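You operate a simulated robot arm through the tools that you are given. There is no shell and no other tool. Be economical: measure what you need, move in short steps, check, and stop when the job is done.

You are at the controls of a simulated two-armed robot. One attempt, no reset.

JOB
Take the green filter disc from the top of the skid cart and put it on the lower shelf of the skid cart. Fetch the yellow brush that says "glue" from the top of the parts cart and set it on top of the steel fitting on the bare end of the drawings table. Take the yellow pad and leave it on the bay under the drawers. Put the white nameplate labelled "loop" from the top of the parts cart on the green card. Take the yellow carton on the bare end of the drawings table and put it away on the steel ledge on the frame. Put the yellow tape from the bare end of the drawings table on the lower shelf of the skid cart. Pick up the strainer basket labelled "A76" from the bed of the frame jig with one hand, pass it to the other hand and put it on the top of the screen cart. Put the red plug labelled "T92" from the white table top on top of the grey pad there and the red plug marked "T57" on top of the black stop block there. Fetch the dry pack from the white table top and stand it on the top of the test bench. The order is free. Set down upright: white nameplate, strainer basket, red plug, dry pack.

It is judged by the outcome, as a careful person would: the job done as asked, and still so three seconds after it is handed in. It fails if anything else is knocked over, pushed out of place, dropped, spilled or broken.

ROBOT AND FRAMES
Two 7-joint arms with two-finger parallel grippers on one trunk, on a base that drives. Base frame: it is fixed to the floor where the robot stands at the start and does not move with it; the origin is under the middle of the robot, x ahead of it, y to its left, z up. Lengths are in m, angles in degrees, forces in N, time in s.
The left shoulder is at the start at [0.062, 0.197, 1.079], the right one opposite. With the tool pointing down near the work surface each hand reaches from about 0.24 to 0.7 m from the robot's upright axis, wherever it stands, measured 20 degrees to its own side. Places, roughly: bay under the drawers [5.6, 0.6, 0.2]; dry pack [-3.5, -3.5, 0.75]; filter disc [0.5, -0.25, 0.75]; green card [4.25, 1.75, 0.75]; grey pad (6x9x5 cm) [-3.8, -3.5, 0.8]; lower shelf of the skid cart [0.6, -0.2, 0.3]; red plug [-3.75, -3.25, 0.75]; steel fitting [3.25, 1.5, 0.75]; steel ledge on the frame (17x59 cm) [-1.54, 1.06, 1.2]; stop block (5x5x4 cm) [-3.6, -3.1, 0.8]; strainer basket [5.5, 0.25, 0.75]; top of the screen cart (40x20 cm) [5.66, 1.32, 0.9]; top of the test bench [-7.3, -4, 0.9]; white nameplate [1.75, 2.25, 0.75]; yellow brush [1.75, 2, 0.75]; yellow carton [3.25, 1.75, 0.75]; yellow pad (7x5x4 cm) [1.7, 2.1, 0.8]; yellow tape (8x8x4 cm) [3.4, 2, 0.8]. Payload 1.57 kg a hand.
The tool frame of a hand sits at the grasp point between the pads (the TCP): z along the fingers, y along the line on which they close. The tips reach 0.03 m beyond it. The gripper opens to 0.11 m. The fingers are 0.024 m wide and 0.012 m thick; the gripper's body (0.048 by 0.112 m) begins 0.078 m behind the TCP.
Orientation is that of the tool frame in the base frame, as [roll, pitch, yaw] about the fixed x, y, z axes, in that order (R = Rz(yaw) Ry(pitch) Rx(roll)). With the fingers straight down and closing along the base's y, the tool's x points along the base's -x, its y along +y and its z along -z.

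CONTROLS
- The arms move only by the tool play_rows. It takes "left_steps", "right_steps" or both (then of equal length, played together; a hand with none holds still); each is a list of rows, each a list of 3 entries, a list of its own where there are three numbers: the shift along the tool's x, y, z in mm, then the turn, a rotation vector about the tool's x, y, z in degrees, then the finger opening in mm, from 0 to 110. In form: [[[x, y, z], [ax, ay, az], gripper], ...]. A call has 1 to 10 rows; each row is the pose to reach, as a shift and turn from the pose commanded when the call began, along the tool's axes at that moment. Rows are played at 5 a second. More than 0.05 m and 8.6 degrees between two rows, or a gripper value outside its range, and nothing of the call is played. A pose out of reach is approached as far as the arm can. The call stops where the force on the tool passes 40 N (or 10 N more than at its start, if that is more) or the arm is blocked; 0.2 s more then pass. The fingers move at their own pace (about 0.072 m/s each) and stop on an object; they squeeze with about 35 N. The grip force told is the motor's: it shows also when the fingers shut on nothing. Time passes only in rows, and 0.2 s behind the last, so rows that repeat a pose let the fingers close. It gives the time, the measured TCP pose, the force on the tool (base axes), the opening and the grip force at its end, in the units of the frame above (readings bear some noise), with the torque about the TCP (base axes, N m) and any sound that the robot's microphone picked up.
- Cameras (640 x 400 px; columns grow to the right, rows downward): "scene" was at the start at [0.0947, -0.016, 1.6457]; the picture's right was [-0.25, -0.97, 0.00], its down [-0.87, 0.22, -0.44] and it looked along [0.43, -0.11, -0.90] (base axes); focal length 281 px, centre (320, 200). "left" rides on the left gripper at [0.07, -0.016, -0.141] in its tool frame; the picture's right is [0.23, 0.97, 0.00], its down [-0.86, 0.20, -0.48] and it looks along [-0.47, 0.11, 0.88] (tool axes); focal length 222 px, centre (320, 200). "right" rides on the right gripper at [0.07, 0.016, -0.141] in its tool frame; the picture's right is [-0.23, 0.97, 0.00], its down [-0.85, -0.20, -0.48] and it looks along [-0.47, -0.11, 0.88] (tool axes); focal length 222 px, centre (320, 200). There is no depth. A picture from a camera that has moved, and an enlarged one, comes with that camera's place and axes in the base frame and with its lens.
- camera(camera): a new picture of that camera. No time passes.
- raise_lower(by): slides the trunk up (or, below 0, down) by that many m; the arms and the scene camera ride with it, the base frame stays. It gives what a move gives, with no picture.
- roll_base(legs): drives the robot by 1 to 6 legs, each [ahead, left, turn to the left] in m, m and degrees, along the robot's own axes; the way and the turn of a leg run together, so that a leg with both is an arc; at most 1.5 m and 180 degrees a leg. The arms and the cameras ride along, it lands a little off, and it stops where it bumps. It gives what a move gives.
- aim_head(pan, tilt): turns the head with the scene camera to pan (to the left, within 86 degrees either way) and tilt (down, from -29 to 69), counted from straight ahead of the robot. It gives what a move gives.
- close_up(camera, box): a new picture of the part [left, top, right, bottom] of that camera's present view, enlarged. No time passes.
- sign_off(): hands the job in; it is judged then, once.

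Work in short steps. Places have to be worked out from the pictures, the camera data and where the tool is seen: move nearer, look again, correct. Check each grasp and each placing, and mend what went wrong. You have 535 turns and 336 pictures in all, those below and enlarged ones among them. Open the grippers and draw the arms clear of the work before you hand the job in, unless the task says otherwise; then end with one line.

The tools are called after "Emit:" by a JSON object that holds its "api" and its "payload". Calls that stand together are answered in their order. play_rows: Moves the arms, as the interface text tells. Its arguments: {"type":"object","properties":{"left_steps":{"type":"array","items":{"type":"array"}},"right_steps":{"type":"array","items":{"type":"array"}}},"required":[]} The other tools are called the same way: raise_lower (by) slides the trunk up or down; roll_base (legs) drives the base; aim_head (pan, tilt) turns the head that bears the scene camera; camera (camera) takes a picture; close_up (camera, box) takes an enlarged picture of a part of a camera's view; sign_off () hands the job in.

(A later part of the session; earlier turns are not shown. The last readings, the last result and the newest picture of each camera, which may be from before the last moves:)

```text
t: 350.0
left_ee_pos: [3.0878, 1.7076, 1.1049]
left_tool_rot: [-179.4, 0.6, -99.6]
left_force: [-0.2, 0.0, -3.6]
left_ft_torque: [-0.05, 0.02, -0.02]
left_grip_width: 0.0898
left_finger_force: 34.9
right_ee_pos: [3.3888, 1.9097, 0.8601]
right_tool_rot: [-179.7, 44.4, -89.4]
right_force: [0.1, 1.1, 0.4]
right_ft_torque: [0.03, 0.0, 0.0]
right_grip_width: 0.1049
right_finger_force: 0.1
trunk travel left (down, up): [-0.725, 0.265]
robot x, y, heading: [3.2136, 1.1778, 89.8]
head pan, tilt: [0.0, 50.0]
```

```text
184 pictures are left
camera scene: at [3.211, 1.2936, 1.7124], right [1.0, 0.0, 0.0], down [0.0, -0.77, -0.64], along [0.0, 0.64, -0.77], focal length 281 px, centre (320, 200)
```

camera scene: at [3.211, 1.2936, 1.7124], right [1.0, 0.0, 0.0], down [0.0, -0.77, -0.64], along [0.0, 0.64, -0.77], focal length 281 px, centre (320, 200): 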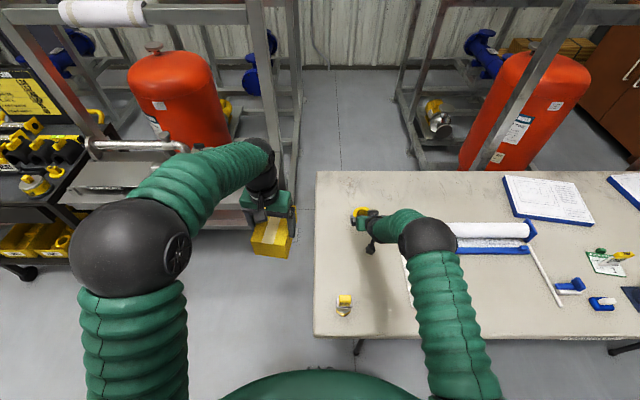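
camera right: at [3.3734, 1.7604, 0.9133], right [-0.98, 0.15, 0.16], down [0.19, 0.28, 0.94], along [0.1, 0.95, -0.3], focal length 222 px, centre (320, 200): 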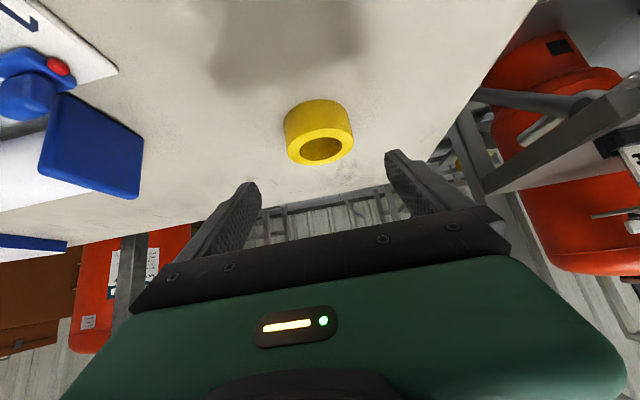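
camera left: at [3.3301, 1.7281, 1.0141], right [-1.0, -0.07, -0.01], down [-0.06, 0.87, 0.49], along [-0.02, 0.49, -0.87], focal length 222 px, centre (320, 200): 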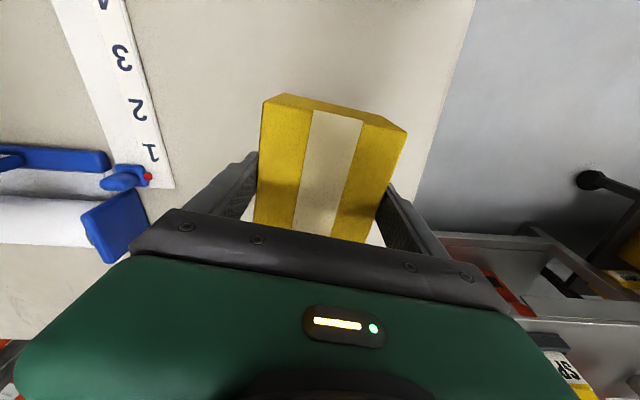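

Aligned (TCP will be just above the roll's mid-height). Advance and close.

Emit:
{"api": "play_rows", "payload": {"right_steps": [[[0, 0, 35], [0, 0, 0], 105], [[0, 0, 70], [0, 0, 0], 105], [[0, 0, 95], [0, 0, 0], 105], [[0, 0, 95], [0, 0, 0], 105]]}}

Emit:
{"api": "camera", "payload": {"camera": "right"}}

```text
t: 351.0
left_ee_pos: [3.0868, 1.7072, 1.1053]
left_tool_rot: [-179.4, 0.7, -99.5]
left_force: [-0.3, 0.0, -3.1]
left_ft_torque: [-0.08, 0.03, 0.01]
left_grip_width: 0.0897
left_finger_force: 35.4
right_ee_pos: [3.3853, 1.9765, 0.7906]
right_tool_rot: [-179.9, 44.3, -89.1]
right_force: [0.2, 0.6, -0.7]
right_ft_torque: [0.01, 0.0, 0.03]
right_grip_width: 0.105
right_finger_force: 0.1
trunk travel left (down, up): [-0.725, 0.265]
robot x, y, heading: [3.2095, 1.1761, 89.8]
head pan, tilt: [0.0, 50.0]
```

```text
183 pictures are left
camera right: at [3.3714, 1.8267, 0.8453], right [-0.98, 0.15, 0.16], down [0.19, 0.28, 0.94], along [0.1, 0.95, -0.3], focal length 222 px, centre (320, 200)
```

right: 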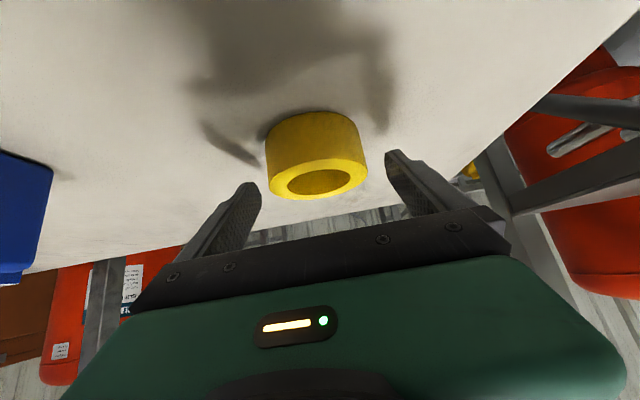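

Tape top is ~17 mm farther/lower. Advance 18 mm more, then close.

Emit:
{"api": "play_rows", "payload": {"right_steps": [[[0, 0, 8], [0, 0, 0], 105], [[0, 0, 14], [0, 0, 0], 105], [[0, 0, 18], [0, 0, 0], 105], [[0, 0, 18], [0, 0, 0], 90], [[0, 0, 18], [0, 0, 0], 70], [[0, 0, 18], [0, 0, 0], 50], [[0, 0, 18], [0, 0, 0], 50]]}}

Emit:
{"api": "camera", "payload": {"camera": "right"}}

```text
t: 352.6
left_ee_pos: [3.0881, 1.7079, 1.1058]
left_tool_rot: [-179.5, 0.7, -99.5]
left_force: [0.3, 0.5, -1.7]
left_ft_torque: [-0.02, 0.0, 0.0]
left_grip_width: 0.0898
left_finger_force: 35.3
right_ee_pos: [3.3872, 1.9771, 0.7936]
right_tool_rot: [-179.8, 44.4, -89.2]
right_force: [1.3, -0.9, -0.6]
right_ft_torque: [-0.05, -0.06, 0.01]
right_grip_width: 0.0787
right_finger_force: 34.6
right hand out of reach, approached as far as the arm can: row 1, 2, 3, 4, 5, 6, 7
trunk travel left (down, up): [-0.725, 0.265]
robot x, y, heading: [3.2104, 1.1822, 89.8]
head pan, tilt: [0.0, 50.0]
```

```text
182 pictures are left
camera right: at [3.3715, 1.8273, 0.8456], right [-0.98, 0.15, 0.16], down [0.19, 0.28, 0.94], along [0.1, 0.95, -0.3], focal length 222 px, centre (320, 200)
```

right: 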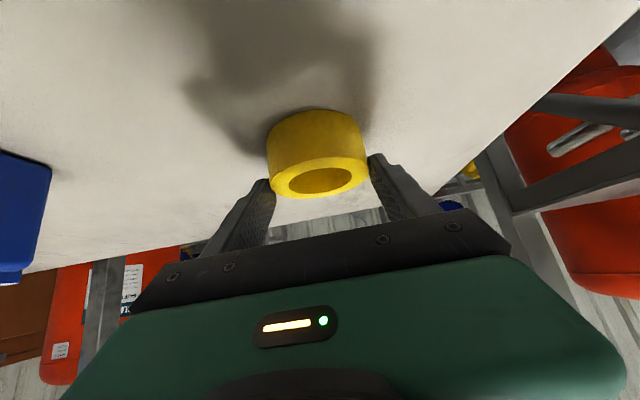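

Grip is only by the tips at the reach limit. Open, re-gain reach by lowering the trunk 10 cm (raising the hand equally first).

Emit:
{"api": "play_rows", "payload": {"right_steps": [[[0, 0, 0], [0, 0, 0], 105], [[0, 0, 0], [0, 0, 0], 105], [[-20, 0, -25], [0, 0, 0], 105], [[-45, 0, -50], [0, 0, 0], 105], [[-70, 0, -75], [0, 0, 0], 105]]}}

Emit:
{"api": "raise_lower", "payload": {"by": -0.1}}

Emit:
{"api": "camera", "payload": {"camera": "right"}}

```text
t: 353.8
left_ee_pos: [3.0874, 1.7062, 1.1057]
left_tool_rot: [-179.4, 0.7, -99.5]
left_force: [-0.9, 0.9, -2.8]
left_ft_torque: [-0.01, -0.02, -0.02]
left_grip_width: 0.09
left_finger_force: 34.6
right_ee_pos: [3.3874, 1.9742, 0.8959]
right_tool_rot: [-179.7, 44.4, -89.2]
right_force: [0.2, -0.7, -0.5]
right_ft_torque: [0.01, -0.03, 0.0]
right_grip_width: 0.105
right_finger_force: 0.0
trunk travel left (down, up): [-0.725, 0.265]
robot x, y, heading: [3.2097, 1.1811, 90.1]
head pan, tilt: [0.0, 50.0]
```

```text
t: 355.1
left_ee_pos: [3.0871, 1.7077, 1.0066]
left_tool_rot: [-179.5, 0.6, -99.4]
left_force: [0.0, 0.0, -2.7]
left_ft_torque: [-0.03, 0.02, -0.03]
left_grip_width: 0.0895
left_finger_force: 35.0
right_ee_pos: [3.3879, 1.9744, 0.7953]
right_tool_rot: [-179.8, 44.5, -89.2]
right_force: [0.6, 0.8, 0.0]
right_ft_torque: [-0.02, 0.02, -0.01]
right_grip_width: 0.1049
right_finger_force: 0.1
trunk travel left (down, up): [-0.625, 0.365]
robot x, y, heading: [3.2095, 1.1814, 89.9]
head pan, tilt: [0.0, 50.0]
```

```text
181 pictures are left
camera right: at [3.3727, 1.8245, 0.8477], right [-0.98, 0.15, 0.16], down [0.19, 0.28, 0.94], along [0.1, 0.95, -0.3], focal length 222 px, centre (320, 200)
```

right: 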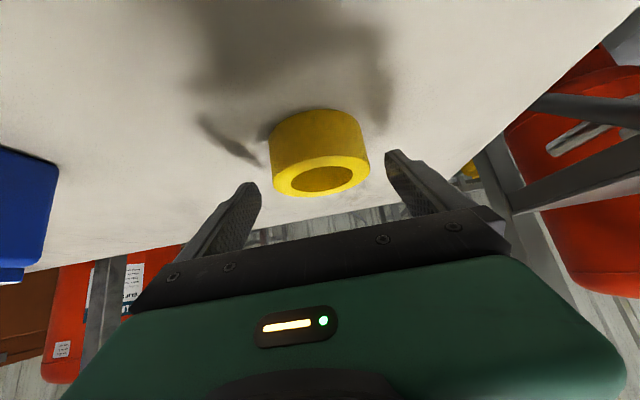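

Emit:
{"api": "play_rows", "payload": {"right_steps": [[[2, 0, 8], [0, 0, 0], 105], [[3, 0, 15], [0, 0, 0], 105], [[4, 0, 22], [0, 0, 0], 105], [[4, 0, 22], [0, 0, 0], 105]]}}

Emit:
{"api": "camera", "payload": {"camera": "right"}}

```text
t: 356.1
left_ee_pos: [3.0879, 1.7073, 1.0065]
left_tool_rot: [-179.4, 0.7, -99.5]
left_force: [0.0, -0.3, -3.4]
left_ft_torque: [-0.08, 0.0, 0.01]
left_grip_width: 0.0896
left_finger_force: 35.2
right_ee_pos: [3.3877, 1.9873, 0.7758]
right_tool_rot: [-179.8, 44.4, -89.1]
right_force: [0.1, -0.6, 0.1]
right_ft_torque: [0.04, 0.0, -0.02]
right_grip_width: 0.1049
right_finger_force: 0.0
trunk travel left (down, up): [-0.625, 0.365]
robot x, y, heading: [3.2117, 1.1794, 90.1]
head pan, tilt: [0.0, 50.0]
```

```text
180 pictures are left
camera right: at [3.3735, 1.8373, 0.8287], right [-0.98, 0.15, 0.16], down [0.19, 0.28, 0.94], along [0.1, 0.95, -0.3], focal length 222 px, centre (320, 200)
```

right: 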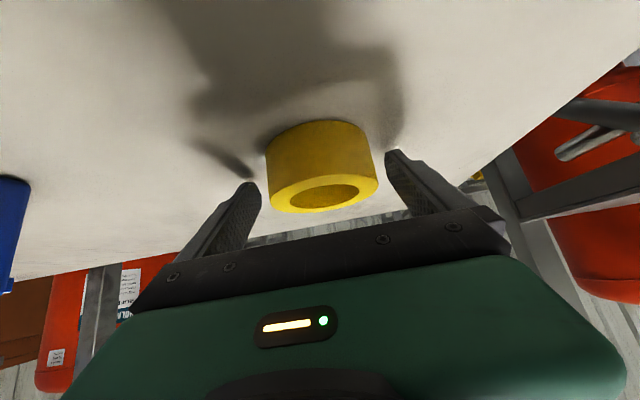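

TCP is at the roll's top center. Advance 7 mm and close, then lift.

Emit:
{"api": "play_rows", "payload": {"right_steps": [[[2, 0, 7], [0, 0, 0], 105], [[2, 0, 7], [0, 0, 0], 85], [[2, 0, 7], [0, 0, 0], 65], [[2, 0, 7], [0, 0, 0], 50], [[2, 0, 7], [0, 0, 0], 50], [[-20, 0, -15], [0, 0, 0], 50], [[-45, 0, -40], [0, 0, 0], 50]]}}

Emit:
{"api": "camera", "payload": {"camera": "right"}}

```text
t: 357.7
left_ee_pos: [3.0874, 1.7059, 1.0065]
left_tool_rot: [-179.4, 0.7, -99.5]
left_force: [-0.6, 0.0, -3.5]
left_ft_torque: [-0.02, 0.02, -0.01]
left_grip_width: 0.0898
left_finger_force: 34.8
right_ee_pos: [3.39, 1.9906, 0.8365]
right_tool_rot: [-179.7, 44.4, -89.3]
right_force: [-0.5, 0.1, -1.0]
right_ft_torque: [-0.02, 0.0, -0.04]
right_grip_width: 0.0786
right_finger_force: 35.6
trunk travel left (down, up): [-0.625, 0.365]
robot x, y, heading: [3.2105, 1.1791, 90.0]
head pan, tilt: [0.0, 50.0]
```

```text
179 pictures are left
camera right: at [3.3749, 1.8407, 0.8884], right [-0.98, 0.15, 0.16], down [0.19, 0.28, 0.94], along [0.1, 0.95, -0.3], focal length 222 px, centre (320, 200)
```

right: 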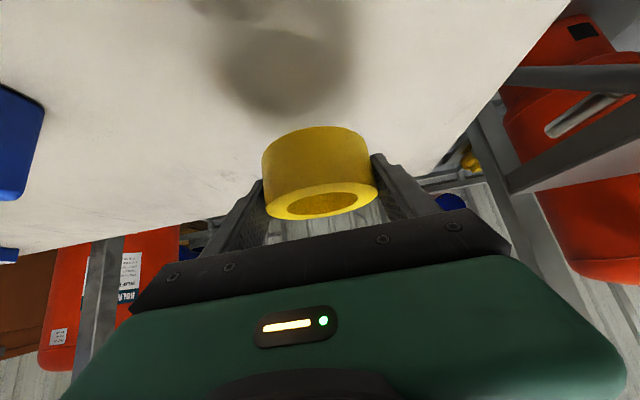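

Tape held level. Raise it 15 cm and back away from the table.

Emit:
{"api": "play_rows", "payload": {"right_steps": [[[-28, 0, -28], [0, 0, 0], 50], [[-56, 0, -56], [0, 0, 0], 50], [[-84, 0, -84], [0, 0, 0], 50], [[-110, 0, -112], [0, 0, 0], 50]]}}

Emit:
{"api": "roll_base", "payload": {"legs": [[-0.75, 0, 0], [0, 1.4, 0]]}}

Emit:
{"api": "aim_head", "payload": {"pan": 60, "tilt": 30}}

Emit:
{"api": "camera", "payload": {"camera": "scene"}}

```text
t: 358.7
left_ee_pos: [3.0869, 1.7071, 1.0078]
left_tool_rot: [-179.5, 0.8, -99.5]
left_force: [-0.3, -0.1, -2.9]
left_ft_torque: [0.0, 0.0, 0.01]
left_grip_width: 0.0896
left_finger_force: 35.3
right_ee_pos: [3.3863, 1.993, 0.9932]
right_tool_rot: [-179.7, 44.5, -89.1]
right_force: [0.9, 1.2, -1.3]
right_ft_torque: [-0.01, -0.03, 0.0]
right_grip_width: 0.0787
right_finger_force: 35.2
trunk travel left (down, up): [-0.625, 0.365]
robot x, y, heading: [3.2097, 1.1785, 89.9]
head pan, tilt: [0.0, 50.0]
```

```text
t: 369.3
left_ee_pos: [1.7256, 0.9725, 1.0063]
left_tool_rot: [-179.5, 0.8, -100.9]
left_force: [0.2, -0.1, -2.5]
left_ft_torque: [0.0, -0.01, 0.01]
left_grip_width: 0.0898
left_finger_force: 35.0
right_ee_pos: [2.032, 1.2502, 0.9913]
right_tool_rot: [-180.0, 44.4, -90.8]
right_force: [0.3, -0.2, -1.4]
right_ft_torque: [0.01, 0.0, 0.03]
right_grip_width: 0.0789
right_finger_force: 35.0
trunk travel left (down, up): [-0.625, 0.365]
robot x, y, heading: [1.8331, 0.4403, 88.6]
head pan, tilt: [0.0, 50.0]
```

```text
t: 370.6
left_ee_pos: [1.7237, 0.9693, 1.0077]
left_tool_rot: [-179.4, 0.9, -100.9]
left_force: [-0.5, 0.0, -2.9]
left_ft_torque: [-0.05, -0.03, -0.04]
left_grip_width: 0.0898
left_finger_force: 35.0
right_ee_pos: [2.0314, 1.2493, 0.9938]
right_tool_rot: [-179.8, 44.5, -90.6]
right_force: [0.6, 0.2, -1.8]
right_ft_torque: [-0.02, -0.01, 0.01]
right_grip_width: 0.0789
right_finger_force: 35.5
trunk travel left (down, up): [-0.625, 0.365]
robot x, y, heading: [1.838, 0.4372, 88.6]
head pan, tilt: [60.0, 30.0]
```

```text
178 pictures are left
camera scene: at [1.7588, 0.5243, 1.642], right [0.52, 0.85, 0.0], down [0.43, -0.26, -0.86], along [-0.74, 0.45, -0.5], focal length 281 px, centre (320, 200)
```

scene: 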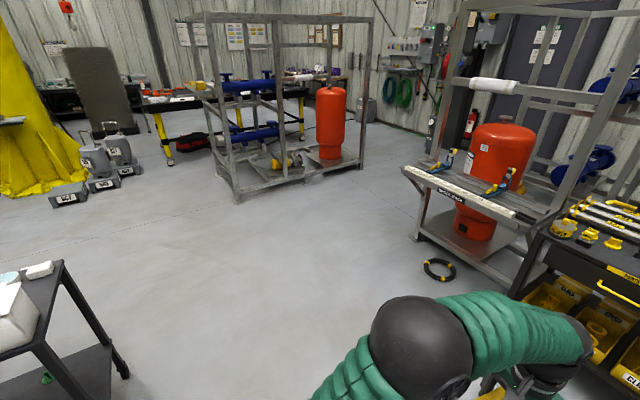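

Clear route. Drive around to the front of the skid cart, facing +x.

Emit:
{"api": "roll_base", "payload": {"legs": [[0.18, 0, 1.4], [0, 1.1, 0], [0, 1.05, 0], [0, 0, -90], [-0.5, 0, 0], [0, -0.65, 0]]}}

Emit:
{"api": "aim_head", "payload": {"pan": 0, "tilt": 40}}

Emit:
{"api": "camera", "payload": {"camera": "scene"}}

```text
t: 391.9
left_ee_pos: [-0.2672, 0.0735, 1.0074]
left_tool_rot: [-179.2, 0.9, 172.4]
left_force: [-0.8, 0.7, -3.7]
left_ft_torque: [-0.03, 0.02, 0.01]
left_grip_width: 0.0897
left_finger_force: 35.1
right_ee_pos: [0.0289, -0.2143, 0.9946]
right_tool_rot: [-179.5, 44.5, -177.1]
right_force: [-0.6, 0.4, -1.2]
right_ft_torque: [-0.02, 0.0, -0.02]
right_grip_width: 0.0785
right_finger_force: 34.8
trunk travel left (down, up): [-0.625, 0.365]
robot x, y, heading: [-0.7917, -0.0713, 2.0]
head pan, tilt: [60.0, 30.0]
```

```text
t: 393.1
left_ee_pos: [-0.2687, 0.0695, 1.0088]
left_tool_rot: [-179.5, 0.8, 172.5]
left_force: [-0.7, 0.7, -3.4]
left_ft_torque: [0.02, 0.08, 0.02]
left_grip_width: 0.0895
left_finger_force: 34.7
right_ee_pos: [0.027, -0.217, 0.9952]
right_tool_rot: [-179.7, 44.7, -177.3]
right_force: [0.2, -0.1, -0.9]
right_ft_torque: [-0.02, 0.01, -0.01]
right_grip_width: 0.0782
right_finger_force: 34.7
trunk travel left (down, up): [-0.625, 0.365]
robot x, y, heading: [-0.7901, -0.0683, 2.1]
head pan, tilt: [0.0, 40.0]
```

```text
177 pictures are left
camera scene: at [-0.6671, -0.0653, 1.6266], right [0.04, -1.0, 0.0], down [-0.65, -0.02, -0.76], along [0.76, 0.03, -0.65], focal length 281 px, centre (320, 200)
```

scene: 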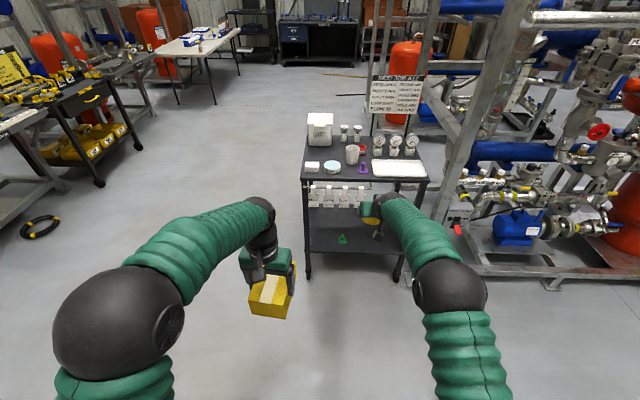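

Correct heading and lateral position, then lower the trunk to shelf height.

Emit:
{"api": "roll_base", "payload": {"legs": [[0, -0.12, -2.1]]}}

Emit:
{"api": "raise_lower", "payload": {"by": -0.4}}

Emit:
{"api": "raise_lower", "payload": {"by": -0.17}}

Emit:
{"api": "camera", "payload": {"camera": "right"}}

Emit:
{"api": "camera", "payload": {"camera": "scene"}}

```text
t: 394.4
left_ee_pos: [-0.2615, -0.0512, 1.0054]
left_tool_rot: [-178.6, 1.1, 170.6]
left_force: [1.0, 2.0, -3.4]
left_ft_torque: [-0.11, 0.07, 0.03]
left_grip_width: 0.0894
left_finger_force: 35.4
right_ee_pos: [0.0236, -0.3513, 0.9981]
right_tool_rot: [-178.5, 44.7, -178.4]
right_force: [0.8, 3.0, -0.7]
right_ft_torque: [-0.13, 0.0, -0.11]
right_grip_width: 0.0784
right_finger_force: 35.1
trunk travel left (down, up): [-0.625, 0.365]
robot x, y, heading: [-0.786, -0.1914, -0.2]
head pan, tilt: [0.0, 40.0]
```

```text
t: 398.2
left_ee_pos: [-0.2657, -0.0709, 0.61]
left_tool_rot: [-179.8, 1.0, 170.7]
left_force: [-0.7, 0.1, -3.2]
left_ft_torque: [0.01, 0.04, 0.04]
left_grip_width: 0.0897
left_finger_force: 34.7
right_ee_pos: [0.02, -0.3716, 0.597]
right_tool_rot: [179.7, 44.7, -179.4]
right_force: [0.1, -0.1, -1.7]
right_ft_torque: [0.03, 0.0, -0.03]
right_grip_width: 0.0785
right_finger_force: 35.3
trunk travel left (down, up): [-0.225, 0.765]
robot x, y, heading: [-0.787, -0.191, -0.1]
head pan, tilt: [0.0, 40.0]
```

```text
t: 400.2
left_ee_pos: [-0.2653, -0.0717, 0.4403]
left_tool_rot: [-179.9, 1.0, 170.6]
left_force: [-0.7, -0.9, -3.1]
left_ft_torque: [0.01, 0.05, 0.01]
left_grip_width: 0.0897
left_finger_force: 34.7
right_ee_pos: [0.0202, -0.3705, 0.4285]
right_tool_rot: [179.8, 44.8, -179.5]
right_force: [0.1, 0.3, -0.7]
right_ft_torque: [-0.02, -0.01, -0.01]
right_grip_width: 0.0783
right_finger_force: 35.4
trunk travel left (down, up): [-0.055, 0.935]
robot x, y, heading: [-0.7892, -0.1908, -0.3]
head pan, tilt: [0.0, 40.0]
```

```text
176 pictures are left
camera right: at [-0.1291, -0.3576, 0.4791], right [0.15, 0.98, 0.16], down [0.27, -0.2, 0.94], along [0.95, -0.1, -0.29], focal length 222 px, centre (320, 200)
```

right: 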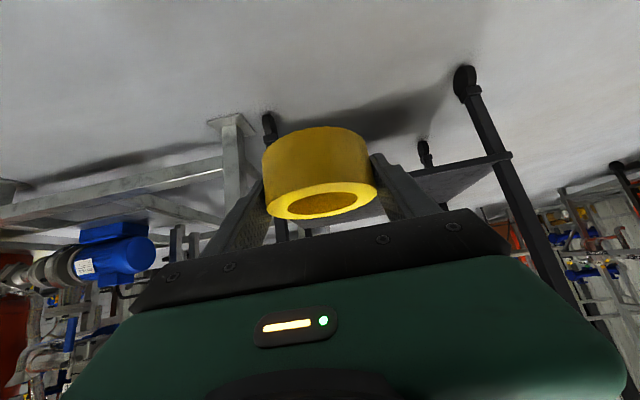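

```text
175 pictures are left
camera scene: at [-0.6675, -0.1906, 1.0567], right [0.0, -1.0, 0.0], down [-0.65, 0.0, -0.76], along [0.76, 0.0, -0.65], focal length 281 px, centre (320, 200)
```

scene: 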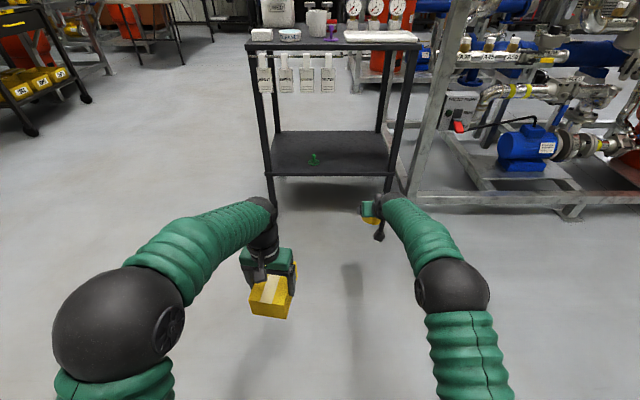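

Drive in 0.5 m with the tape at z≈0.43, aiming right of the green disc.

Emit:
{"api": "play_rows", "payload": {"right_steps": [[[0, 15, 0], [0, 0, 0], 50], [[0, 30, 0], [0, 0, 0], 50], [[0, 30, 0], [0, 0, 0], 50]]}}

Emit:
{"api": "roll_base", "payload": {"legs": [[0.5, 0, 0]]}}

Emit:
{"api": "camera", "payload": {"camera": "right"}}

Emit:
{"api": "camera", "payload": {"camera": "scene"}}

```text
t: 401.0
left_ee_pos: [-0.2661, -0.071, 0.4404]
left_tool_rot: [-179.7, 1.0, 170.6]
left_force: [0.8, 0.5, -2.7]
left_ft_torque: [0.01, 0.07, 0.01]
left_grip_width: 0.0894
left_finger_force: 35.4
right_ee_pos: [0.0211, -0.3416, 0.4263]
right_tool_rot: [180.0, 44.7, -179.5]
right_force: [-0.7, -0.3, -0.4]
right_ft_torque: [-0.02, 0.01, 0.02]
right_grip_width: 0.0782
right_finger_force: 34.6
trunk travel left (down, up): [-0.055, 0.935]
robot x, y, heading: [-0.7873, -0.188, -0.5]
head pan, tilt: [0.0, 40.0]
```

```text
t: 403.9
left_ee_pos: [0.2248, -0.0713, 0.4386]
left_tool_rot: [-179.7, 1.0, 170.7]
left_force: [0.6, 0.6, -2.8]
left_ft_torque: [0.06, 0.03, -0.01]
left_grip_width: 0.0898
left_finger_force: 34.9
right_ee_pos: [0.5105, -0.3393, 0.4253]
right_tool_rot: [179.7, 44.8, -179.4]
right_force: [-0.1, -0.2, -0.2]
right_ft_torque: [0.0, -0.01, 0.03]
right_grip_width: 0.0782
right_finger_force: 34.6
trunk travel left (down, up): [-0.055, 0.935]
robot x, y, heading: [-0.2935, -0.1915, 0.0]
head pan, tilt: [0.0, 40.0]
```

```text
174 pictures are left
camera right: at [0.3618, -0.3263, 0.4783], right [0.15, 0.98, 0.16], down [0.27, -0.2, 0.94], along [0.95, -0.1, -0.3], focal length 222 px, centre (320, 200)
```

right: 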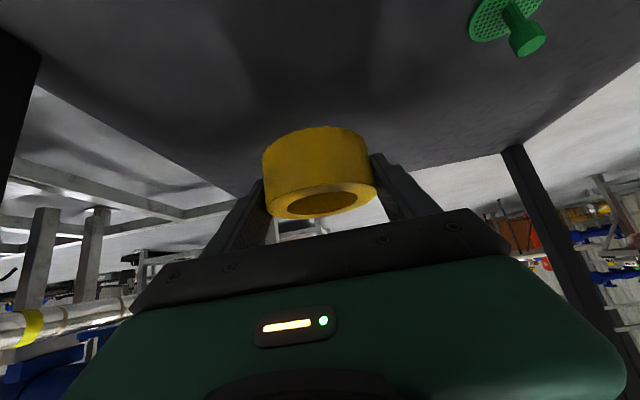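

```text
173 pictures are left
camera scene: at [-0.1766, -0.1911, 1.0565], right [0.0, -1.0, 0.0], down [-0.65, 0.0, -0.76], along [0.76, 0.0, -0.65], focal length 281 px, centre (320, 200)
```

scene: 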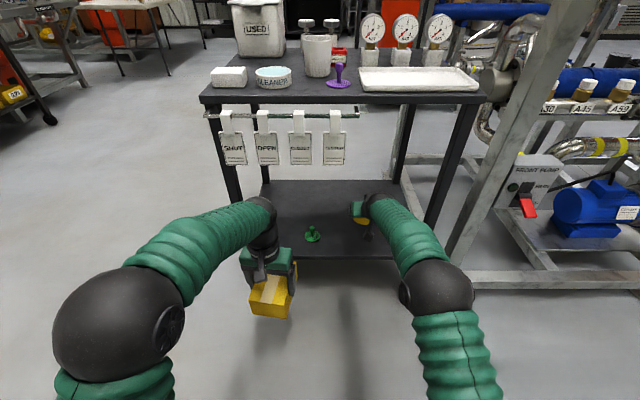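

Over the shelf. Lower 65 mm, then small steps.

Emit:
{"api": "play_rows", "payload": {"right_steps": [[[16, 0, 16], [0, 0, 0], 50], [[32, 0, 32], [0, 0, 0], 50], [[46, 0, 46], [0, 0, 0], 50], [[50, 0, 50], [0, 0, 0], 50], [[54, 0, 54], [0, 0, 0], 50], [[58, 0, 58], [0, 0, 0], 50], [[61, 0, 61], [0, 0, 0], 50]]}}

Emit:
{"api": "camera", "payload": {"camera": "right"}}

```text
t: 405.5
left_ee_pos: [0.2239, -0.0703, 0.441]
left_tool_rot: [-179.8, 1.1, 170.7]
left_force: [0.0, 0.4, -2.9]
left_ft_torque: [0.01, 0.04, 0.01]
left_grip_width: 0.0898
left_finger_force: 35.3
right_ee_pos: [0.5109, -0.3387, 0.3422]
right_tool_rot: [179.9, 44.9, -179.4]
right_force: [0.4, -0.2, -1.2]
right_ft_torque: [-0.01, 0.01, 0.0]
right_grip_width: 0.0784
right_finger_force: 35.1
trunk travel left (down, up): [-0.055, 0.935]
robot x, y, heading: [-0.2991, -0.1905, -0.0]
head pan, tilt: [0.0, 40.0]
```

```text
172 pictures are left
camera right: at [0.3606, -0.3257, 0.3933], right [0.15, 0.98, 0.16], down [0.27, -0.2, 0.94], along [0.95, -0.1, -0.29], focal length 222 px, centre (320, 200)
```

right: 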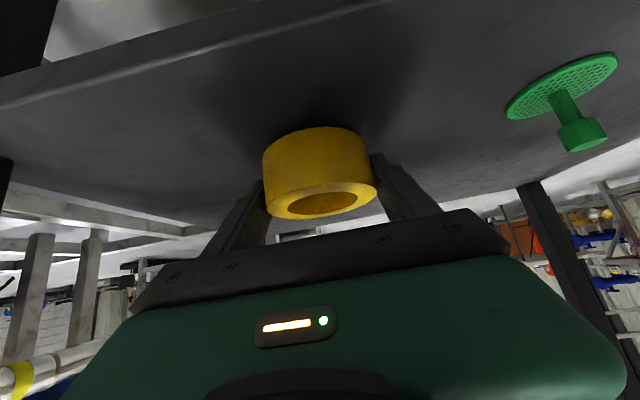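

Emit:
{"api": "play_rows", "payload": {"right_steps": [[[2, 0, 2], [0, 0, 0], 50], [[4, 0, 4], [0, 0, 0], 50], [[6, 0, 6], [0, 0, 0], 50], [[8, 0, 8], [0, 0, 0], 50], [[10, 0, 10], [0, 0, 0], 50]]}}

```text
t: 406.7
left_ee_pos: [0.2223, -0.0715, 0.4429]
left_tool_rot: [-179.8, 1.1, 170.7]
left_force: [-0.1, -1.3, -3.5]
left_ft_torque: [0.0, 0.06, 0.01]
left_grip_width: 0.0896
left_finger_force: 35.0
right_ee_pos: [0.5109, -0.3398, 0.3308]
right_tool_rot: [179.9, 45.1, -179.2]
right_force: [-2.1, -1.0, 9.5]
right_ft_torque: [-0.08, 0.4, -0.03]
right_grip_width: 0.0782
right_finger_force: 34.9
trunk travel left (down, up): [-0.055, 0.935]
robot x, y, heading: [-0.2966, -0.1929, 0.1]
head pan, tilt: [0.0, 40.0]
```

Touching (≈10 N). Release and withdraw.

Emit:
{"api": "play_rows", "payload": {"right_steps": [[[0, 0, 0], [0, 0, 0], 85], [[0, 0, 0], [0, 0, 0], 100], [[0, 0, 0], [0, 0, 0], 108], [[-8, 0, -35], [0, 0, 0], 108], [[-20, 0, -75], [0, 0, 0], 108], [[-35, 0, -115], [0, 0, 0], 108]]}}

Emit:
{"api": "camera", "payload": {"camera": "right"}}

```text
t: 408.1
left_ee_pos: [0.224, -0.0707, 0.4416]
left_tool_rot: [-179.7, 1.1, 170.8]
left_force: [0.0, 0.3, -1.9]
left_ft_torque: [0.03, 0.01, 0.0]
left_grip_width: 0.0895
left_finger_force: 35.3
right_ee_pos: [0.4542, -0.3407, 0.4346]
right_tool_rot: [179.9, 44.8, -179.2]
right_force: [0.1, -0.2, 0.0]
right_ft_torque: [0.03, 0.02, -0.01]
right_grip_width: 0.1082
right_finger_force: 0.0
trunk travel left (down, up): [-0.055, 0.935]
robot x, y, heading: [-0.2983, -0.1871, -0.1]
head pan, tilt: [0.0, 40.0]
```

```text
171 pictures are left
camera right: at [0.3046, -0.328, 0.4862], right [0.15, 0.98, 0.16], down [0.27, -0.2, 0.94], along [0.95, -0.1, -0.29], focal length 222 px, centre (320, 200)
```

right: 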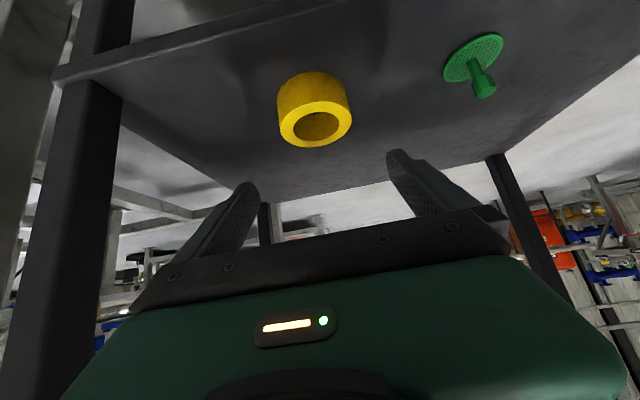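

Tape placed. Back out, raise the trunk high, un-tilt the right hand and turn toward the frame with the ledge.

Emit:
{"api": "roll_base", "payload": {"legs": [[-0.5, 0, 0]]}}

Emit:
{"api": "raise_lower", "payload": {"by": 0.4}}

Emit:
{"api": "raise_lower", "payload": {"by": 0.4}}

Emit:
{"api": "play_rows", "payload": {"right_steps": [[[0, 0, 0], [0, 7.5, 0], 80], [[0, 0, 0], [0, 15, 0], 80], [[0, 0, 0], [0, 22.5, 0], 80], [[0, 0, 0], [0, 30, 0], 80], [[0, 0, 0], [0, 37.5, 0], 80], [[0, 0, 0], [0, 45, 0], 80]]}}

Emit:
{"api": "roll_base", "payload": {"legs": [[-0.2, 0, 0], [0, -0.2, 90]]}}

Emit:
{"api": "aim_head", "payload": {"pan": 20, "tilt": 35}}

Emit:
{"api": "camera", "payload": {"camera": "scene"}}

```text
t: 411.0
left_ee_pos: [-0.2809, -0.0692, 0.4414]
left_tool_rot: [-179.8, 1.2, 171.0]
left_force: [0.8, -0.2, -2.9]
left_ft_torque: [0.03, 0.07, -0.04]
left_grip_width: 0.0896
left_finger_force: 35.4
right_ee_pos: [-0.0486, -0.3374, 0.4352]
right_tool_rot: [180.0, 45.0, -179.2]
right_force: [0.2, -0.1, 0.1]
right_ft_torque: [0.03, 0.0, -0.01]
right_grip_width: 0.1081
right_finger_force: 0.2
trunk travel left (down, up): [-0.055, 0.935]
robot x, y, heading: [-0.7995, -0.1943, 0.0]
head pan, tilt: [0.0, 40.0]
```

```text
t: 414.9
left_ee_pos: [-0.2821, -0.0698, 0.8417]
left_tool_rot: [-179.9, 1.2, 170.9]
left_force: [-0.1, 0.5, -2.7]
left_ft_torque: [-0.03, 0.03, 0.03]
left_grip_width: 0.0896
left_finger_force: 35.0
right_ee_pos: [-0.0483, -0.3382, 0.8358]
right_tool_rot: [179.9, 45.0, -179.1]
right_force: [0.6, 0.5, -0.5]
right_ft_torque: [-0.01, -0.02, -0.01]
right_grip_width: 0.1078
right_finger_force: 0.0
trunk travel left (down, up): [-0.455, 0.535]
robot x, y, heading: [-0.8006, -0.1929, 0.2]
head pan, tilt: [0.0, 40.0]
```

```text
t: 418.7
left_ee_pos: [-0.2794, -0.0698, 1.2418]
left_tool_rot: [-179.7, 1.2, 171.0]
left_force: [-0.2, 0.4, -3.1]
left_ft_torque: [-0.01, 0.02, 0.02]
left_grip_width: 0.0897
left_finger_force: 34.8
right_ee_pos: [-0.0468, -0.3387, 1.2358]
right_tool_rot: [179.9, 45.0, -179.1]
right_force: [-0.5, 0.0, 0.0]
right_ft_torque: [-0.01, 0.0, 0.01]
right_grip_width: 0.1083
right_finger_force: 0.1
trunk travel left (down, up): [-0.855, 0.135]
robot x, y, heading: [-0.8023, -0.1934, 0.5]
head pan, tilt: [0.0, 40.0]
```

```text
t: 420.1
left_ee_pos: [-0.2809, -0.0695, 1.2413]
left_tool_rot: [-179.9, 1.3, 171.1]
left_force: [0.1, 0.3, -1.9]
left_ft_torque: [-0.01, 0.01, 0.01]
left_grip_width: 0.0899
left_finger_force: 34.9
right_ee_pos: [-0.1249, -0.3473, 1.2253]
right_tool_rot: [179.9, 1.5, -178.9]
right_force: [0.0, 0.1, -0.2]
right_ft_torque: [0.01, 0.01, 0.0]
right_grip_width: 0.0799
right_finger_force: 0.0
right hand out of reach, approached as far as the arm can: row 4, 5, 6
trunk travel left (down, up): [-0.855, 0.135]
robot x, y, heading: [-0.7994, -0.1932, 0.2]
head pan, tilt: [0.0, 40.0]
```

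```text
t: 425.5
left_ee_pos: [-1.0032, 0.2009, 1.2417]
left_tool_rot: [-179.7, 1.1, -97.9]
left_force: [0.0, -0.5, -3.6]
left_ft_torque: [-0.03, -0.01, -0.01]
left_grip_width: 0.0894
left_finger_force: 35.6
right_ee_pos: [-0.7296, 0.3641, 1.2245]
right_tool_rot: [179.9, 1.6, -87.8]
right_force: [0.3, -0.3, 0.1]
right_ft_torque: [0.02, -0.03, 0.02]
right_grip_width: 0.0799
right_finger_force: 0.0
trunk travel left (down, up): [-0.855, 0.135]
robot x, y, heading: [-0.8718, -0.3158, 91.3]
head pan, tilt: [0.0, 40.0]
cut short: leg 2
```

```text
t: 426.4
left_ee_pos: [-1.0032, 0.1998, 1.2427]
left_tool_rot: [-179.8, 1.3, -97.9]
left_force: [0.8, -0.4, -3.3]
left_ft_torque: [-0.03, -0.01, 0.0]
left_grip_width: 0.0897
left_finger_force: 35.4
right_ee_pos: [-0.7282, 0.3627, 1.2271]
right_tool_rot: [179.9, 1.6, -87.9]
right_force: [-0.8, 0.4, 0.1]
right_ft_torque: [-0.01, -0.02, 0.02]
right_grip_width: 0.0801
right_finger_force: 0.1
trunk travel left (down, up): [-0.855, 0.135]
robot x, y, heading: [-0.8719, -0.3192, 91.7]
head pan, tilt: [20.0, 35.0]
```

```text
170 pictures are left
camera scene: at [-0.9028, -0.1974, 1.8641], right [0.93, 0.36, 0.0], down [0.21, -0.54, -0.82], along [-0.3, 0.76, -0.58], focal length 281 px, centre (320, 200)
```

scene: 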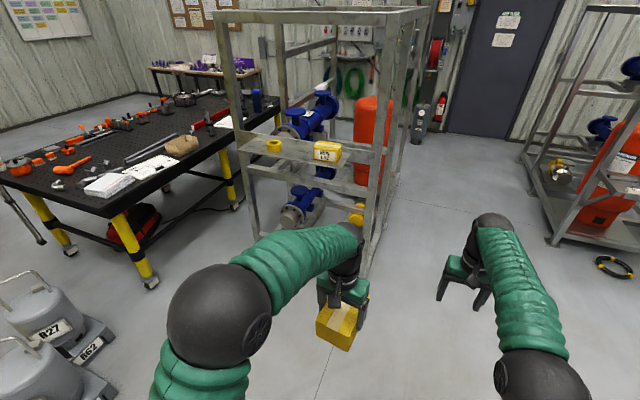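

The turn was cut short; check what's at my right/back.

Emit:
{"api": "aim_head", "payload": {"pan": -86, "tilt": 55}}

Emit:
{"api": "camera", "payload": {"camera": "scene"}}

Emit:
{"api": "aim_head", "payload": {"pan": 86, "tilt": 55}}

Emit:
{"api": "camera", "payload": {"camera": "scene"}}

```text
t: 428.2
left_ee_pos: [-1.0031, 0.1982, 1.2434]
left_tool_rot: [-179.9, 1.4, -97.9]
left_force: [0.4, 0.4, -3.0]
left_ft_torque: [-0.06, 0.02, 0.03]
left_grip_width: 0.0893
left_finger_force: 34.8
right_ee_pos: [-0.7288, 0.363, 1.2253]
right_tool_rot: [179.9, 1.6, -87.8]
right_force: [0.3, -0.6, -0.3]
right_ft_torque: [0.0, 0.01, 0.04]
right_grip_width: 0.0798
right_finger_force: 0.0
trunk travel left (down, up): [-0.855, 0.135]
robot x, y, heading: [-0.8685, -0.3169, 91.4]
head pan, tilt: [-85.9, 55.0]
```

```text
169 pictures are left
camera scene: at [-0.7988, -0.2728, 1.8362], right [0.1, -1.0, 0.0], down [-0.82, -0.08, -0.57], along [0.57, 0.05, -0.82], focal length 281 px, centre (320, 200)
```

scene: 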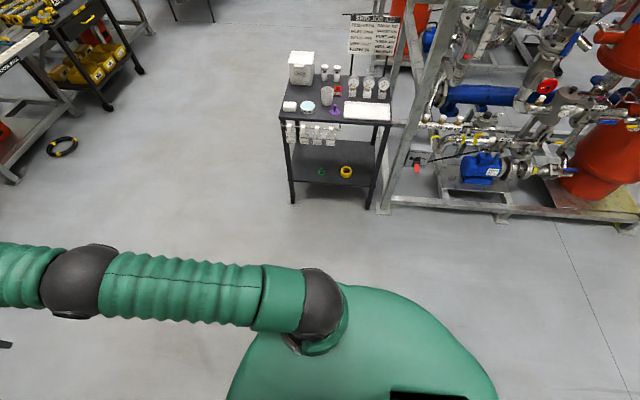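

```text
t: 430.8
left_ee_pos: [-1.0046, 0.1989, 1.2427]
left_tool_rot: [-179.7, 1.4, -98.0]
left_force: [0.5, -0.6, -3.1]
left_ft_torque: [-0.03, -0.01, 0.0]
left_grip_width: 0.0893
left_finger_force: 35.1
right_ee_pos: [-0.7289, 0.3638, 1.2263]
right_tool_rot: [179.9, 1.6, -88.0]
right_force: [-0.6, -0.8, -0.4]
right_ft_torque: [-0.02, 0.0, -0.04]
right_grip_width: 0.0801
right_finger_force: 0.0
trunk travel left (down, up): [-0.855, 0.135]
robot x, y, heading: [-0.8698, -0.3144, 91.4]
head pan, tilt: [85.9, 55.0]
```

```text
168 pictures are left
camera scene: at [-0.9428, -0.2763, 1.8362], right [0.05, 1.0, 0.0], down [0.82, -0.04, -0.57], along [-0.57, 0.02, -0.82], focal length 281 px, centre (320, 200)
```

scene: 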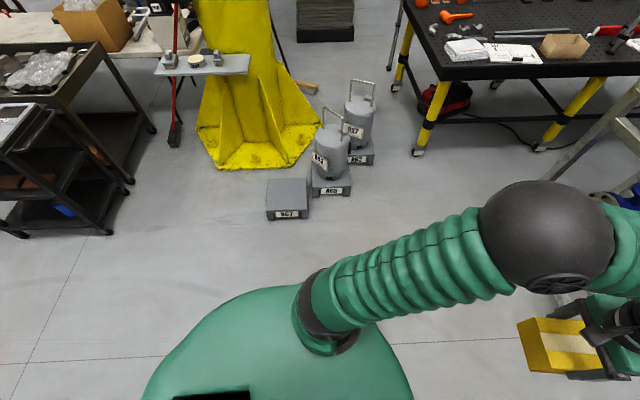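

Nothing nearby; fine. Look closely at the ledge.

Emit:
{"api": "aim_head", "payload": {"pan": 20, "tilt": 25}}

Emit:
{"api": "close_up", "payload": {"camera": "scene", "box": [210, 130, 420, 260]}}

```text
t: 432.2
left_ee_pos: [-1.0037, 0.1994, 1.2436]
left_tool_rot: [-179.7, 1.4, -98.0]
left_force: [0.2, -0.7, -3.8]
left_ft_torque: [-0.01, 0.01, 0.0]
left_grip_width: 0.0898
left_finger_force: 34.9
right_ee_pos: [-0.7289, 0.3623, 1.2275]
right_tool_rot: [179.9, 1.5, -87.9]
right_force: [0.3, 0.0, 0.7]
right_ft_torque: [0.02, 0.0, -0.01]
right_grip_width: 0.08
right_finger_force: 0.0
trunk travel left (down, up): [-0.855, 0.135]
robot x, y, heading: [-0.8729, -0.3153, 91.3]
head pan, tilt: [20.0, 25.0]
```

```text
3.05 times, centred on (315, 195) of scene
camera zoom: at [-0.9043, -0.1937, 1.8799], right [0.93, 0.36, 0.0], down [0.15, -0.4, -0.9], along [-0.33, 0.84, -0.43], focal length 857 px, centre (335, 215)
```

zoom: 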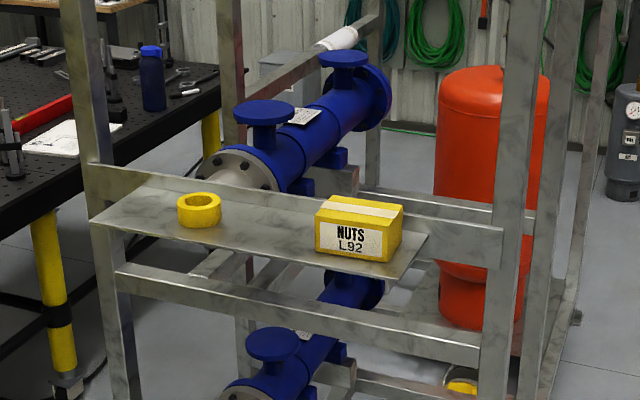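

Ledge: front y≈0.956, x −1.84…−1.24, z≈1.2; free gap between roll and NUTS carton x −1.60…−1.40, center −1.503. Raise trunk, tuck the right hand, and approach.

Emit:
{"api": "raise_lower", "payload": {"by": 0.13}}

Emit:
{"api": "play_rows", "payload": {"right_steps": [[[40, -15, 10], [0, 0, 0], 80], [[80, -30, 20], [0, 0, 0], 80], [[120, -50, 30], [0, 0, 0], 80], [[160, -70, 40], [0, 0, 0], 80], [[190, -90, 50], [0, 0, 0], 80]]}}

Emit:
{"api": "roll_base", "payload": {"legs": [[0.35, 0.48, -1.3], [0.3, 0, 0]]}}

Emit:
{"api": "aim_head", "payload": {"pan": 10, "tilt": 45}}

Emit:
{"api": "camera", "payload": {"camera": "scene"}}

Emit:
{"api": "camera", "payload": {"camera": "left"}}

```text
t: 433.8
left_ee_pos: [-1.0032, 0.199, 1.3731]
left_tool_rot: [-179.8, 1.2, -98.0]
left_force: [-0.2, -0.9, -2.7]
left_ft_torque: [-0.01, 0.02, -0.01]
left_grip_width: 0.0895
left_finger_force: 34.9
right_ee_pos: [-0.7288, 0.3637, 1.3558]
right_tool_rot: [179.8, 1.7, -87.9]
right_force: [0.1, -0.5, 0.0]
right_ft_torque: [-0.02, 0.01, 0.0]
right_grip_width: 0.0801
right_finger_force: 0.2
trunk travel left (down, up): [-0.985, 0.005]
robot x, y, heading: [-0.8694, -0.3149, 91.5]
head pan, tilt: [20.0, 25.0]
```

```text
t: 434.9
left_ee_pos: [-1.0022, 0.1975, 1.3742]
left_tool_rot: [-179.9, 1.4, -98.0]
left_force: [0.5, 0.2, -1.9]
left_ft_torque: [-0.04, 0.01, -0.01]
left_grip_width: 0.0897
left_finger_force: 34.8
right_ee_pos: [-0.6308, 0.1771, 1.2997]
right_tool_rot: [179.9, 1.7, -87.8]
right_force: [0.3, -0.5, 0.2]
right_ft_torque: [0.05, -0.01, -0.03]
right_grip_width: 0.08
right_finger_force: 0.1
trunk travel left (down, up): [-0.985, 0.005]
robot x, y, heading: [-0.8749, -0.3158, 91.5]
head pan, tilt: [20.0, 25.0]
```

```text
t: 440.0
left_ee_pos: [-1.4788, 0.8356, 1.3761]
left_tool_rot: [-179.7, 1.6, -99.1]
left_force: [-1.0, 0.7, -2.7]
left_ft_torque: [-0.03, 0.02, 0.01]
left_grip_width: 0.0898
left_finger_force: 35.1
right_ee_pos: [-1.1086, 0.8057, 1.3041]
right_tool_rot: [-180.0, 1.9, -89.1]
right_force: [0.0, -0.8, 0.1]
right_ft_torque: [0.02, 0.02, -0.01]
right_grip_width: 0.0796
right_finger_force: 0.0
trunk travel left (down, up): [-0.985, 0.005]
robot x, y, heading: [-1.3574, 0.3269, 90.2]
head pan, tilt: [20.0, 25.0]
```

```text
t: 440.8
left_ee_pos: [-1.4804, 0.838, 1.374]
left_tool_rot: [-179.7, 1.5, -99.1]
left_force: [-0.2, 1.1, -2.7]
left_ft_torque: [-0.03, 0.01, -0.03]
left_grip_width: 0.0895
left_finger_force: 35.4
right_ee_pos: [-1.1089, 0.8096, 1.3014]
right_tool_rot: [-180.0, 1.6, -89.0]
right_force: [-0.4, 0.8, -0.1]
right_ft_torque: [0.01, 0.01, 0.01]
right_grip_width: 0.08
right_finger_force: 0.1
trunk travel left (down, up): [-0.985, 0.005]
robot x, y, heading: [-1.3589, 0.3278, 90.0]
head pan, tilt: [10.0, 45.0]
```

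```text
166 pictures are left
camera scene: at [-1.3734, 0.4361, 1.9797], right [0.98, 0.18, 0.0], down [0.13, -0.7, -0.71], along [-0.12, 0.7, -0.71], focal length 281 px, centre (320, 200)
```

scene: 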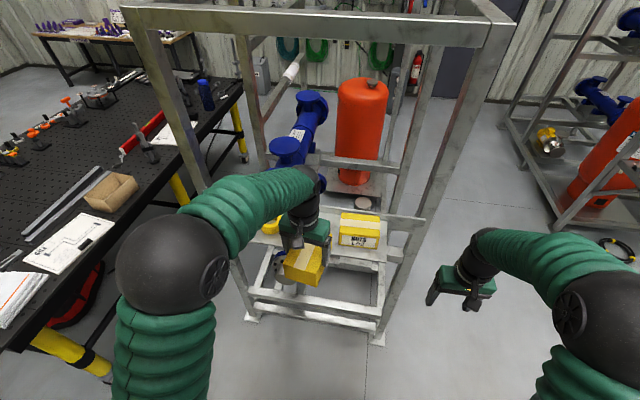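

```text
165 pictures are left
camera left: at [-1.4772, 0.7645, 1.5141], right [-1.0, -0.07, -0.01], down [-0.07, 0.86, 0.5], along [-0.03, 0.5, -0.87], focal length 222 px, centre (320, 200)
```

left: 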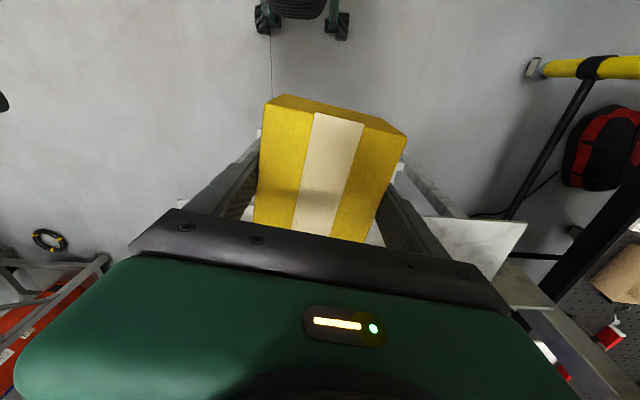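

Drive 10 cm closer, then position the carton over the gap, aligned.

Emit:
{"api": "roll_base", "payload": {"legs": [[0.1, 0, 0]]}}

Emit:
{"api": "play_rows", "payload": {"left_steps": [[[-25, 10, 0], [0, 0, -3], 50], [[-51, 20, 0], [0, 0, -6], 50], [[-76, 30, 0], [0, 0, -9], 50], [[-102, 39, 0], [0, 0, -9], 50], [[-102, 39, 0], [0, 0, -9], 50]]}}

Emit:
{"api": "camera", "payload": {"camera": "left"}}

Emit:
{"api": "camera", "payload": {"camera": "scene"}}

```text
t: 441.9
left_ee_pos: [-1.4793, 0.9221, 1.381]
left_tool_rot: [-179.9, 2.2, -99.2]
left_force: [0.3, -0.7, -1.9]
left_ft_torque: [-0.03, 0.02, 0.01]
left_grip_width: 0.0899
left_finger_force: 34.4
right_ee_pos: [-1.1068, 0.8938, 1.3062]
right_tool_rot: [179.9, 2.4, -89.2]
right_force: [-0.3, -0.2, 0.3]
right_ft_torque: [0.01, 0.0, -0.02]
right_grip_width: 0.0801
right_finger_force: 0.0
trunk travel left (down, up): [-0.985, 0.005]
robot x, y, heading: [-1.3563, 0.4261, 90.1]
head pan, tilt: [10.0, 45.0]
```

```text
t: 443.1
left_ee_pos: [-1.4996, 1.051, 1.3761]
left_tool_rot: [-179.6, 1.2, -90.3]
left_force: [0.4, 0.5, -3.6]
left_ft_torque: [-0.06, 0.0, 0.02]
left_grip_width: 0.0899
left_finger_force: 34.5
right_ee_pos: [-1.1057, 0.9139, 1.2984]
right_tool_rot: [179.8, 1.4, -89.0]
right_force: [0.1, -0.9, 0.2]
right_ft_torque: [-0.01, 0.0, 0.03]
right_grip_width: 0.0802
right_finger_force: 0.0
trunk travel left (down, up): [-0.985, 0.005]
robot x, y, heading: [-1.3608, 0.4249, 90.1]
head pan, tilt: [10.0, 45.0]
```

```text
164 pictures are left
camera left: at [-1.4856, 0.9787, 1.5163], right [-0.97, -0.22, -0.01], down [-0.2, 0.85, 0.49], along [-0.1, 0.48, -0.87], focal length 222 px, centre (320, 200)
```

left: 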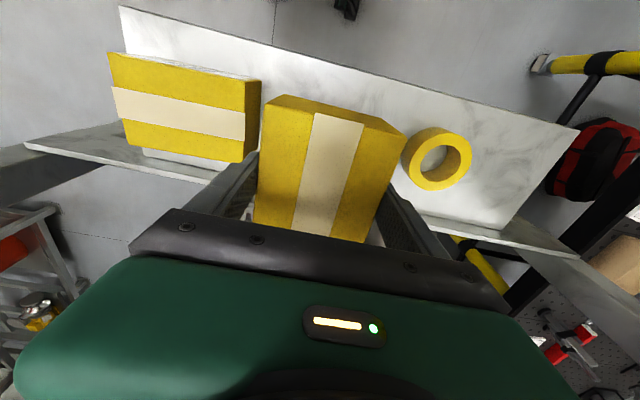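

```text
163 pictures are left
camera scene: at [-1.3685, 0.549, 1.9788], right [0.98, 0.18, 0.0], down [0.12, -0.7, -0.7], along [-0.13, 0.69, -0.71], focal length 281 px, centre (320, 200)
```

scene: 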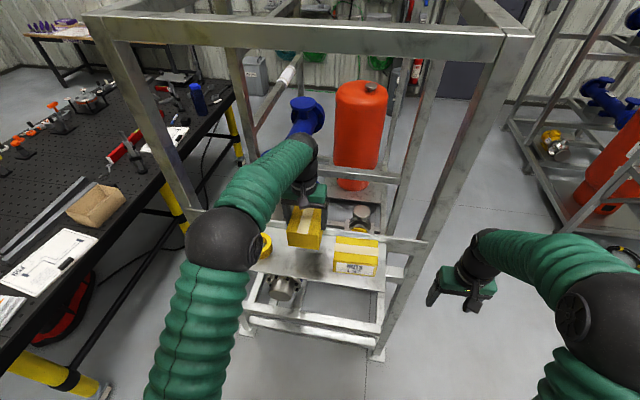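

Gap center is x≈−1.515. Shift 15 mm and descend to z≈1.285, then check.

Emit:
{"api": "play_rows", "payload": {"left_steps": [[[3, 15, 0], [0, 0, 0], 50], [[3, 15, 30], [0, 0, 0], 50], [[3, 15, 60], [0, 0, 0], 50], [[3, 15, 88], [0, 0, 0], 50], [[3, 15, 88], [0, 0, 0], 50]]}}

Emit:
{"api": "camera", "payload": {"camera": "left"}}

Emit:
{"api": "close_up", "payload": {"camera": "scene", "box": [220, 170, 420, 300]}}

```text
t: 444.3
left_ee_pos: [-1.5146, 1.042, 1.2919]
left_tool_rot: [-179.6, 1.5, -90.2]
left_force: [-0.8, -0.1, -3.2]
left_ft_torque: [-0.03, -0.02, 0.02]
left_grip_width: 0.0899
left_finger_force: 35.3
right_ee_pos: [-1.1064, 0.907, 1.3025]
right_tool_rot: [179.9, 1.9, -89.2]
right_force: [0.5, 0.2, 0.7]
right_ft_torque: [-0.03, -0.01, -0.04]
right_grip_width: 0.0801
right_finger_force: 0.1
trunk travel left (down, up): [-0.985, 0.005]
robot x, y, heading: [-1.3532, 0.4231, 90.1]
head pan, tilt: [10.0, 45.0]
```

```text
162 pictures are left
camera left: at [-1.5, 0.9693, 1.43], right [-0.97, -0.22, -0.01], down [-0.2, 0.84, 0.5], along [-0.1, 0.49, -0.87], focal length 222 px, centre (320, 200)
```

left: 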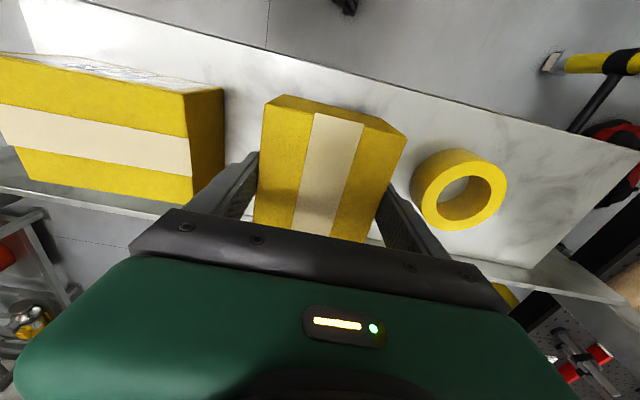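

```text
3.08 times, centred on (320, 235) of scene
camera zoom: at [-1.3689, 0.537, 1.9796], right [0.98, 0.18, 0.0], down [0.12, -0.7, -0.71], along [-0.12, 0.69, -0.71], focal length 865 px, centre (320, 92)
```

zoom: 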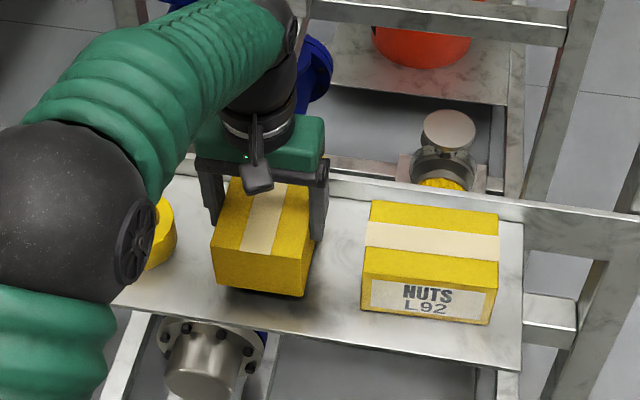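

Position good; shift 6 mm toward the NUTS carton and lower to contact.

Emit:
{"api": "play_rows", "payload": {"left_steps": [[[0, -6, 0], [0, 0, 0], 50], [[0, -6, 10], [0, 0, 0], 50], [[0, -6, 16], [0, 0, 0], 50], [[0, -6, 21], [0, 0, 0], 50], [[0, -6, 25], [0, 0, 0], 50], [[0, -6, 29], [0, 0, 0], 50], [[0, -6, 33], [0, 0, 0], 50]]}}

```text
t: 445.9
left_ee_pos: [-1.5063, 1.0436, 1.262]
left_tool_rot: [-179.8, 2.1, -90.1]
left_force: [-1.9, 3.5, 35.7]
left_ft_torque: [0.18, 1.36, -0.08]
left_grip_width: 0.0902
left_finger_force: 35.4
right_ee_pos: [-1.1055, 0.9048, 1.3033]
right_tool_rot: [179.8, 2.0, -89.1]
right_force: [0.2, -0.5, -1.1]
right_ft_torque: [0.0, -0.01, -0.04]
right_grip_width: 0.0799
right_finger_force: 0.1
trunk travel left (down, up): [-0.985, 0.005]
robot x, y, heading: [-1.3574, 0.4226, 90.0]
head pan, tilt: [10.0, 45.0]
```

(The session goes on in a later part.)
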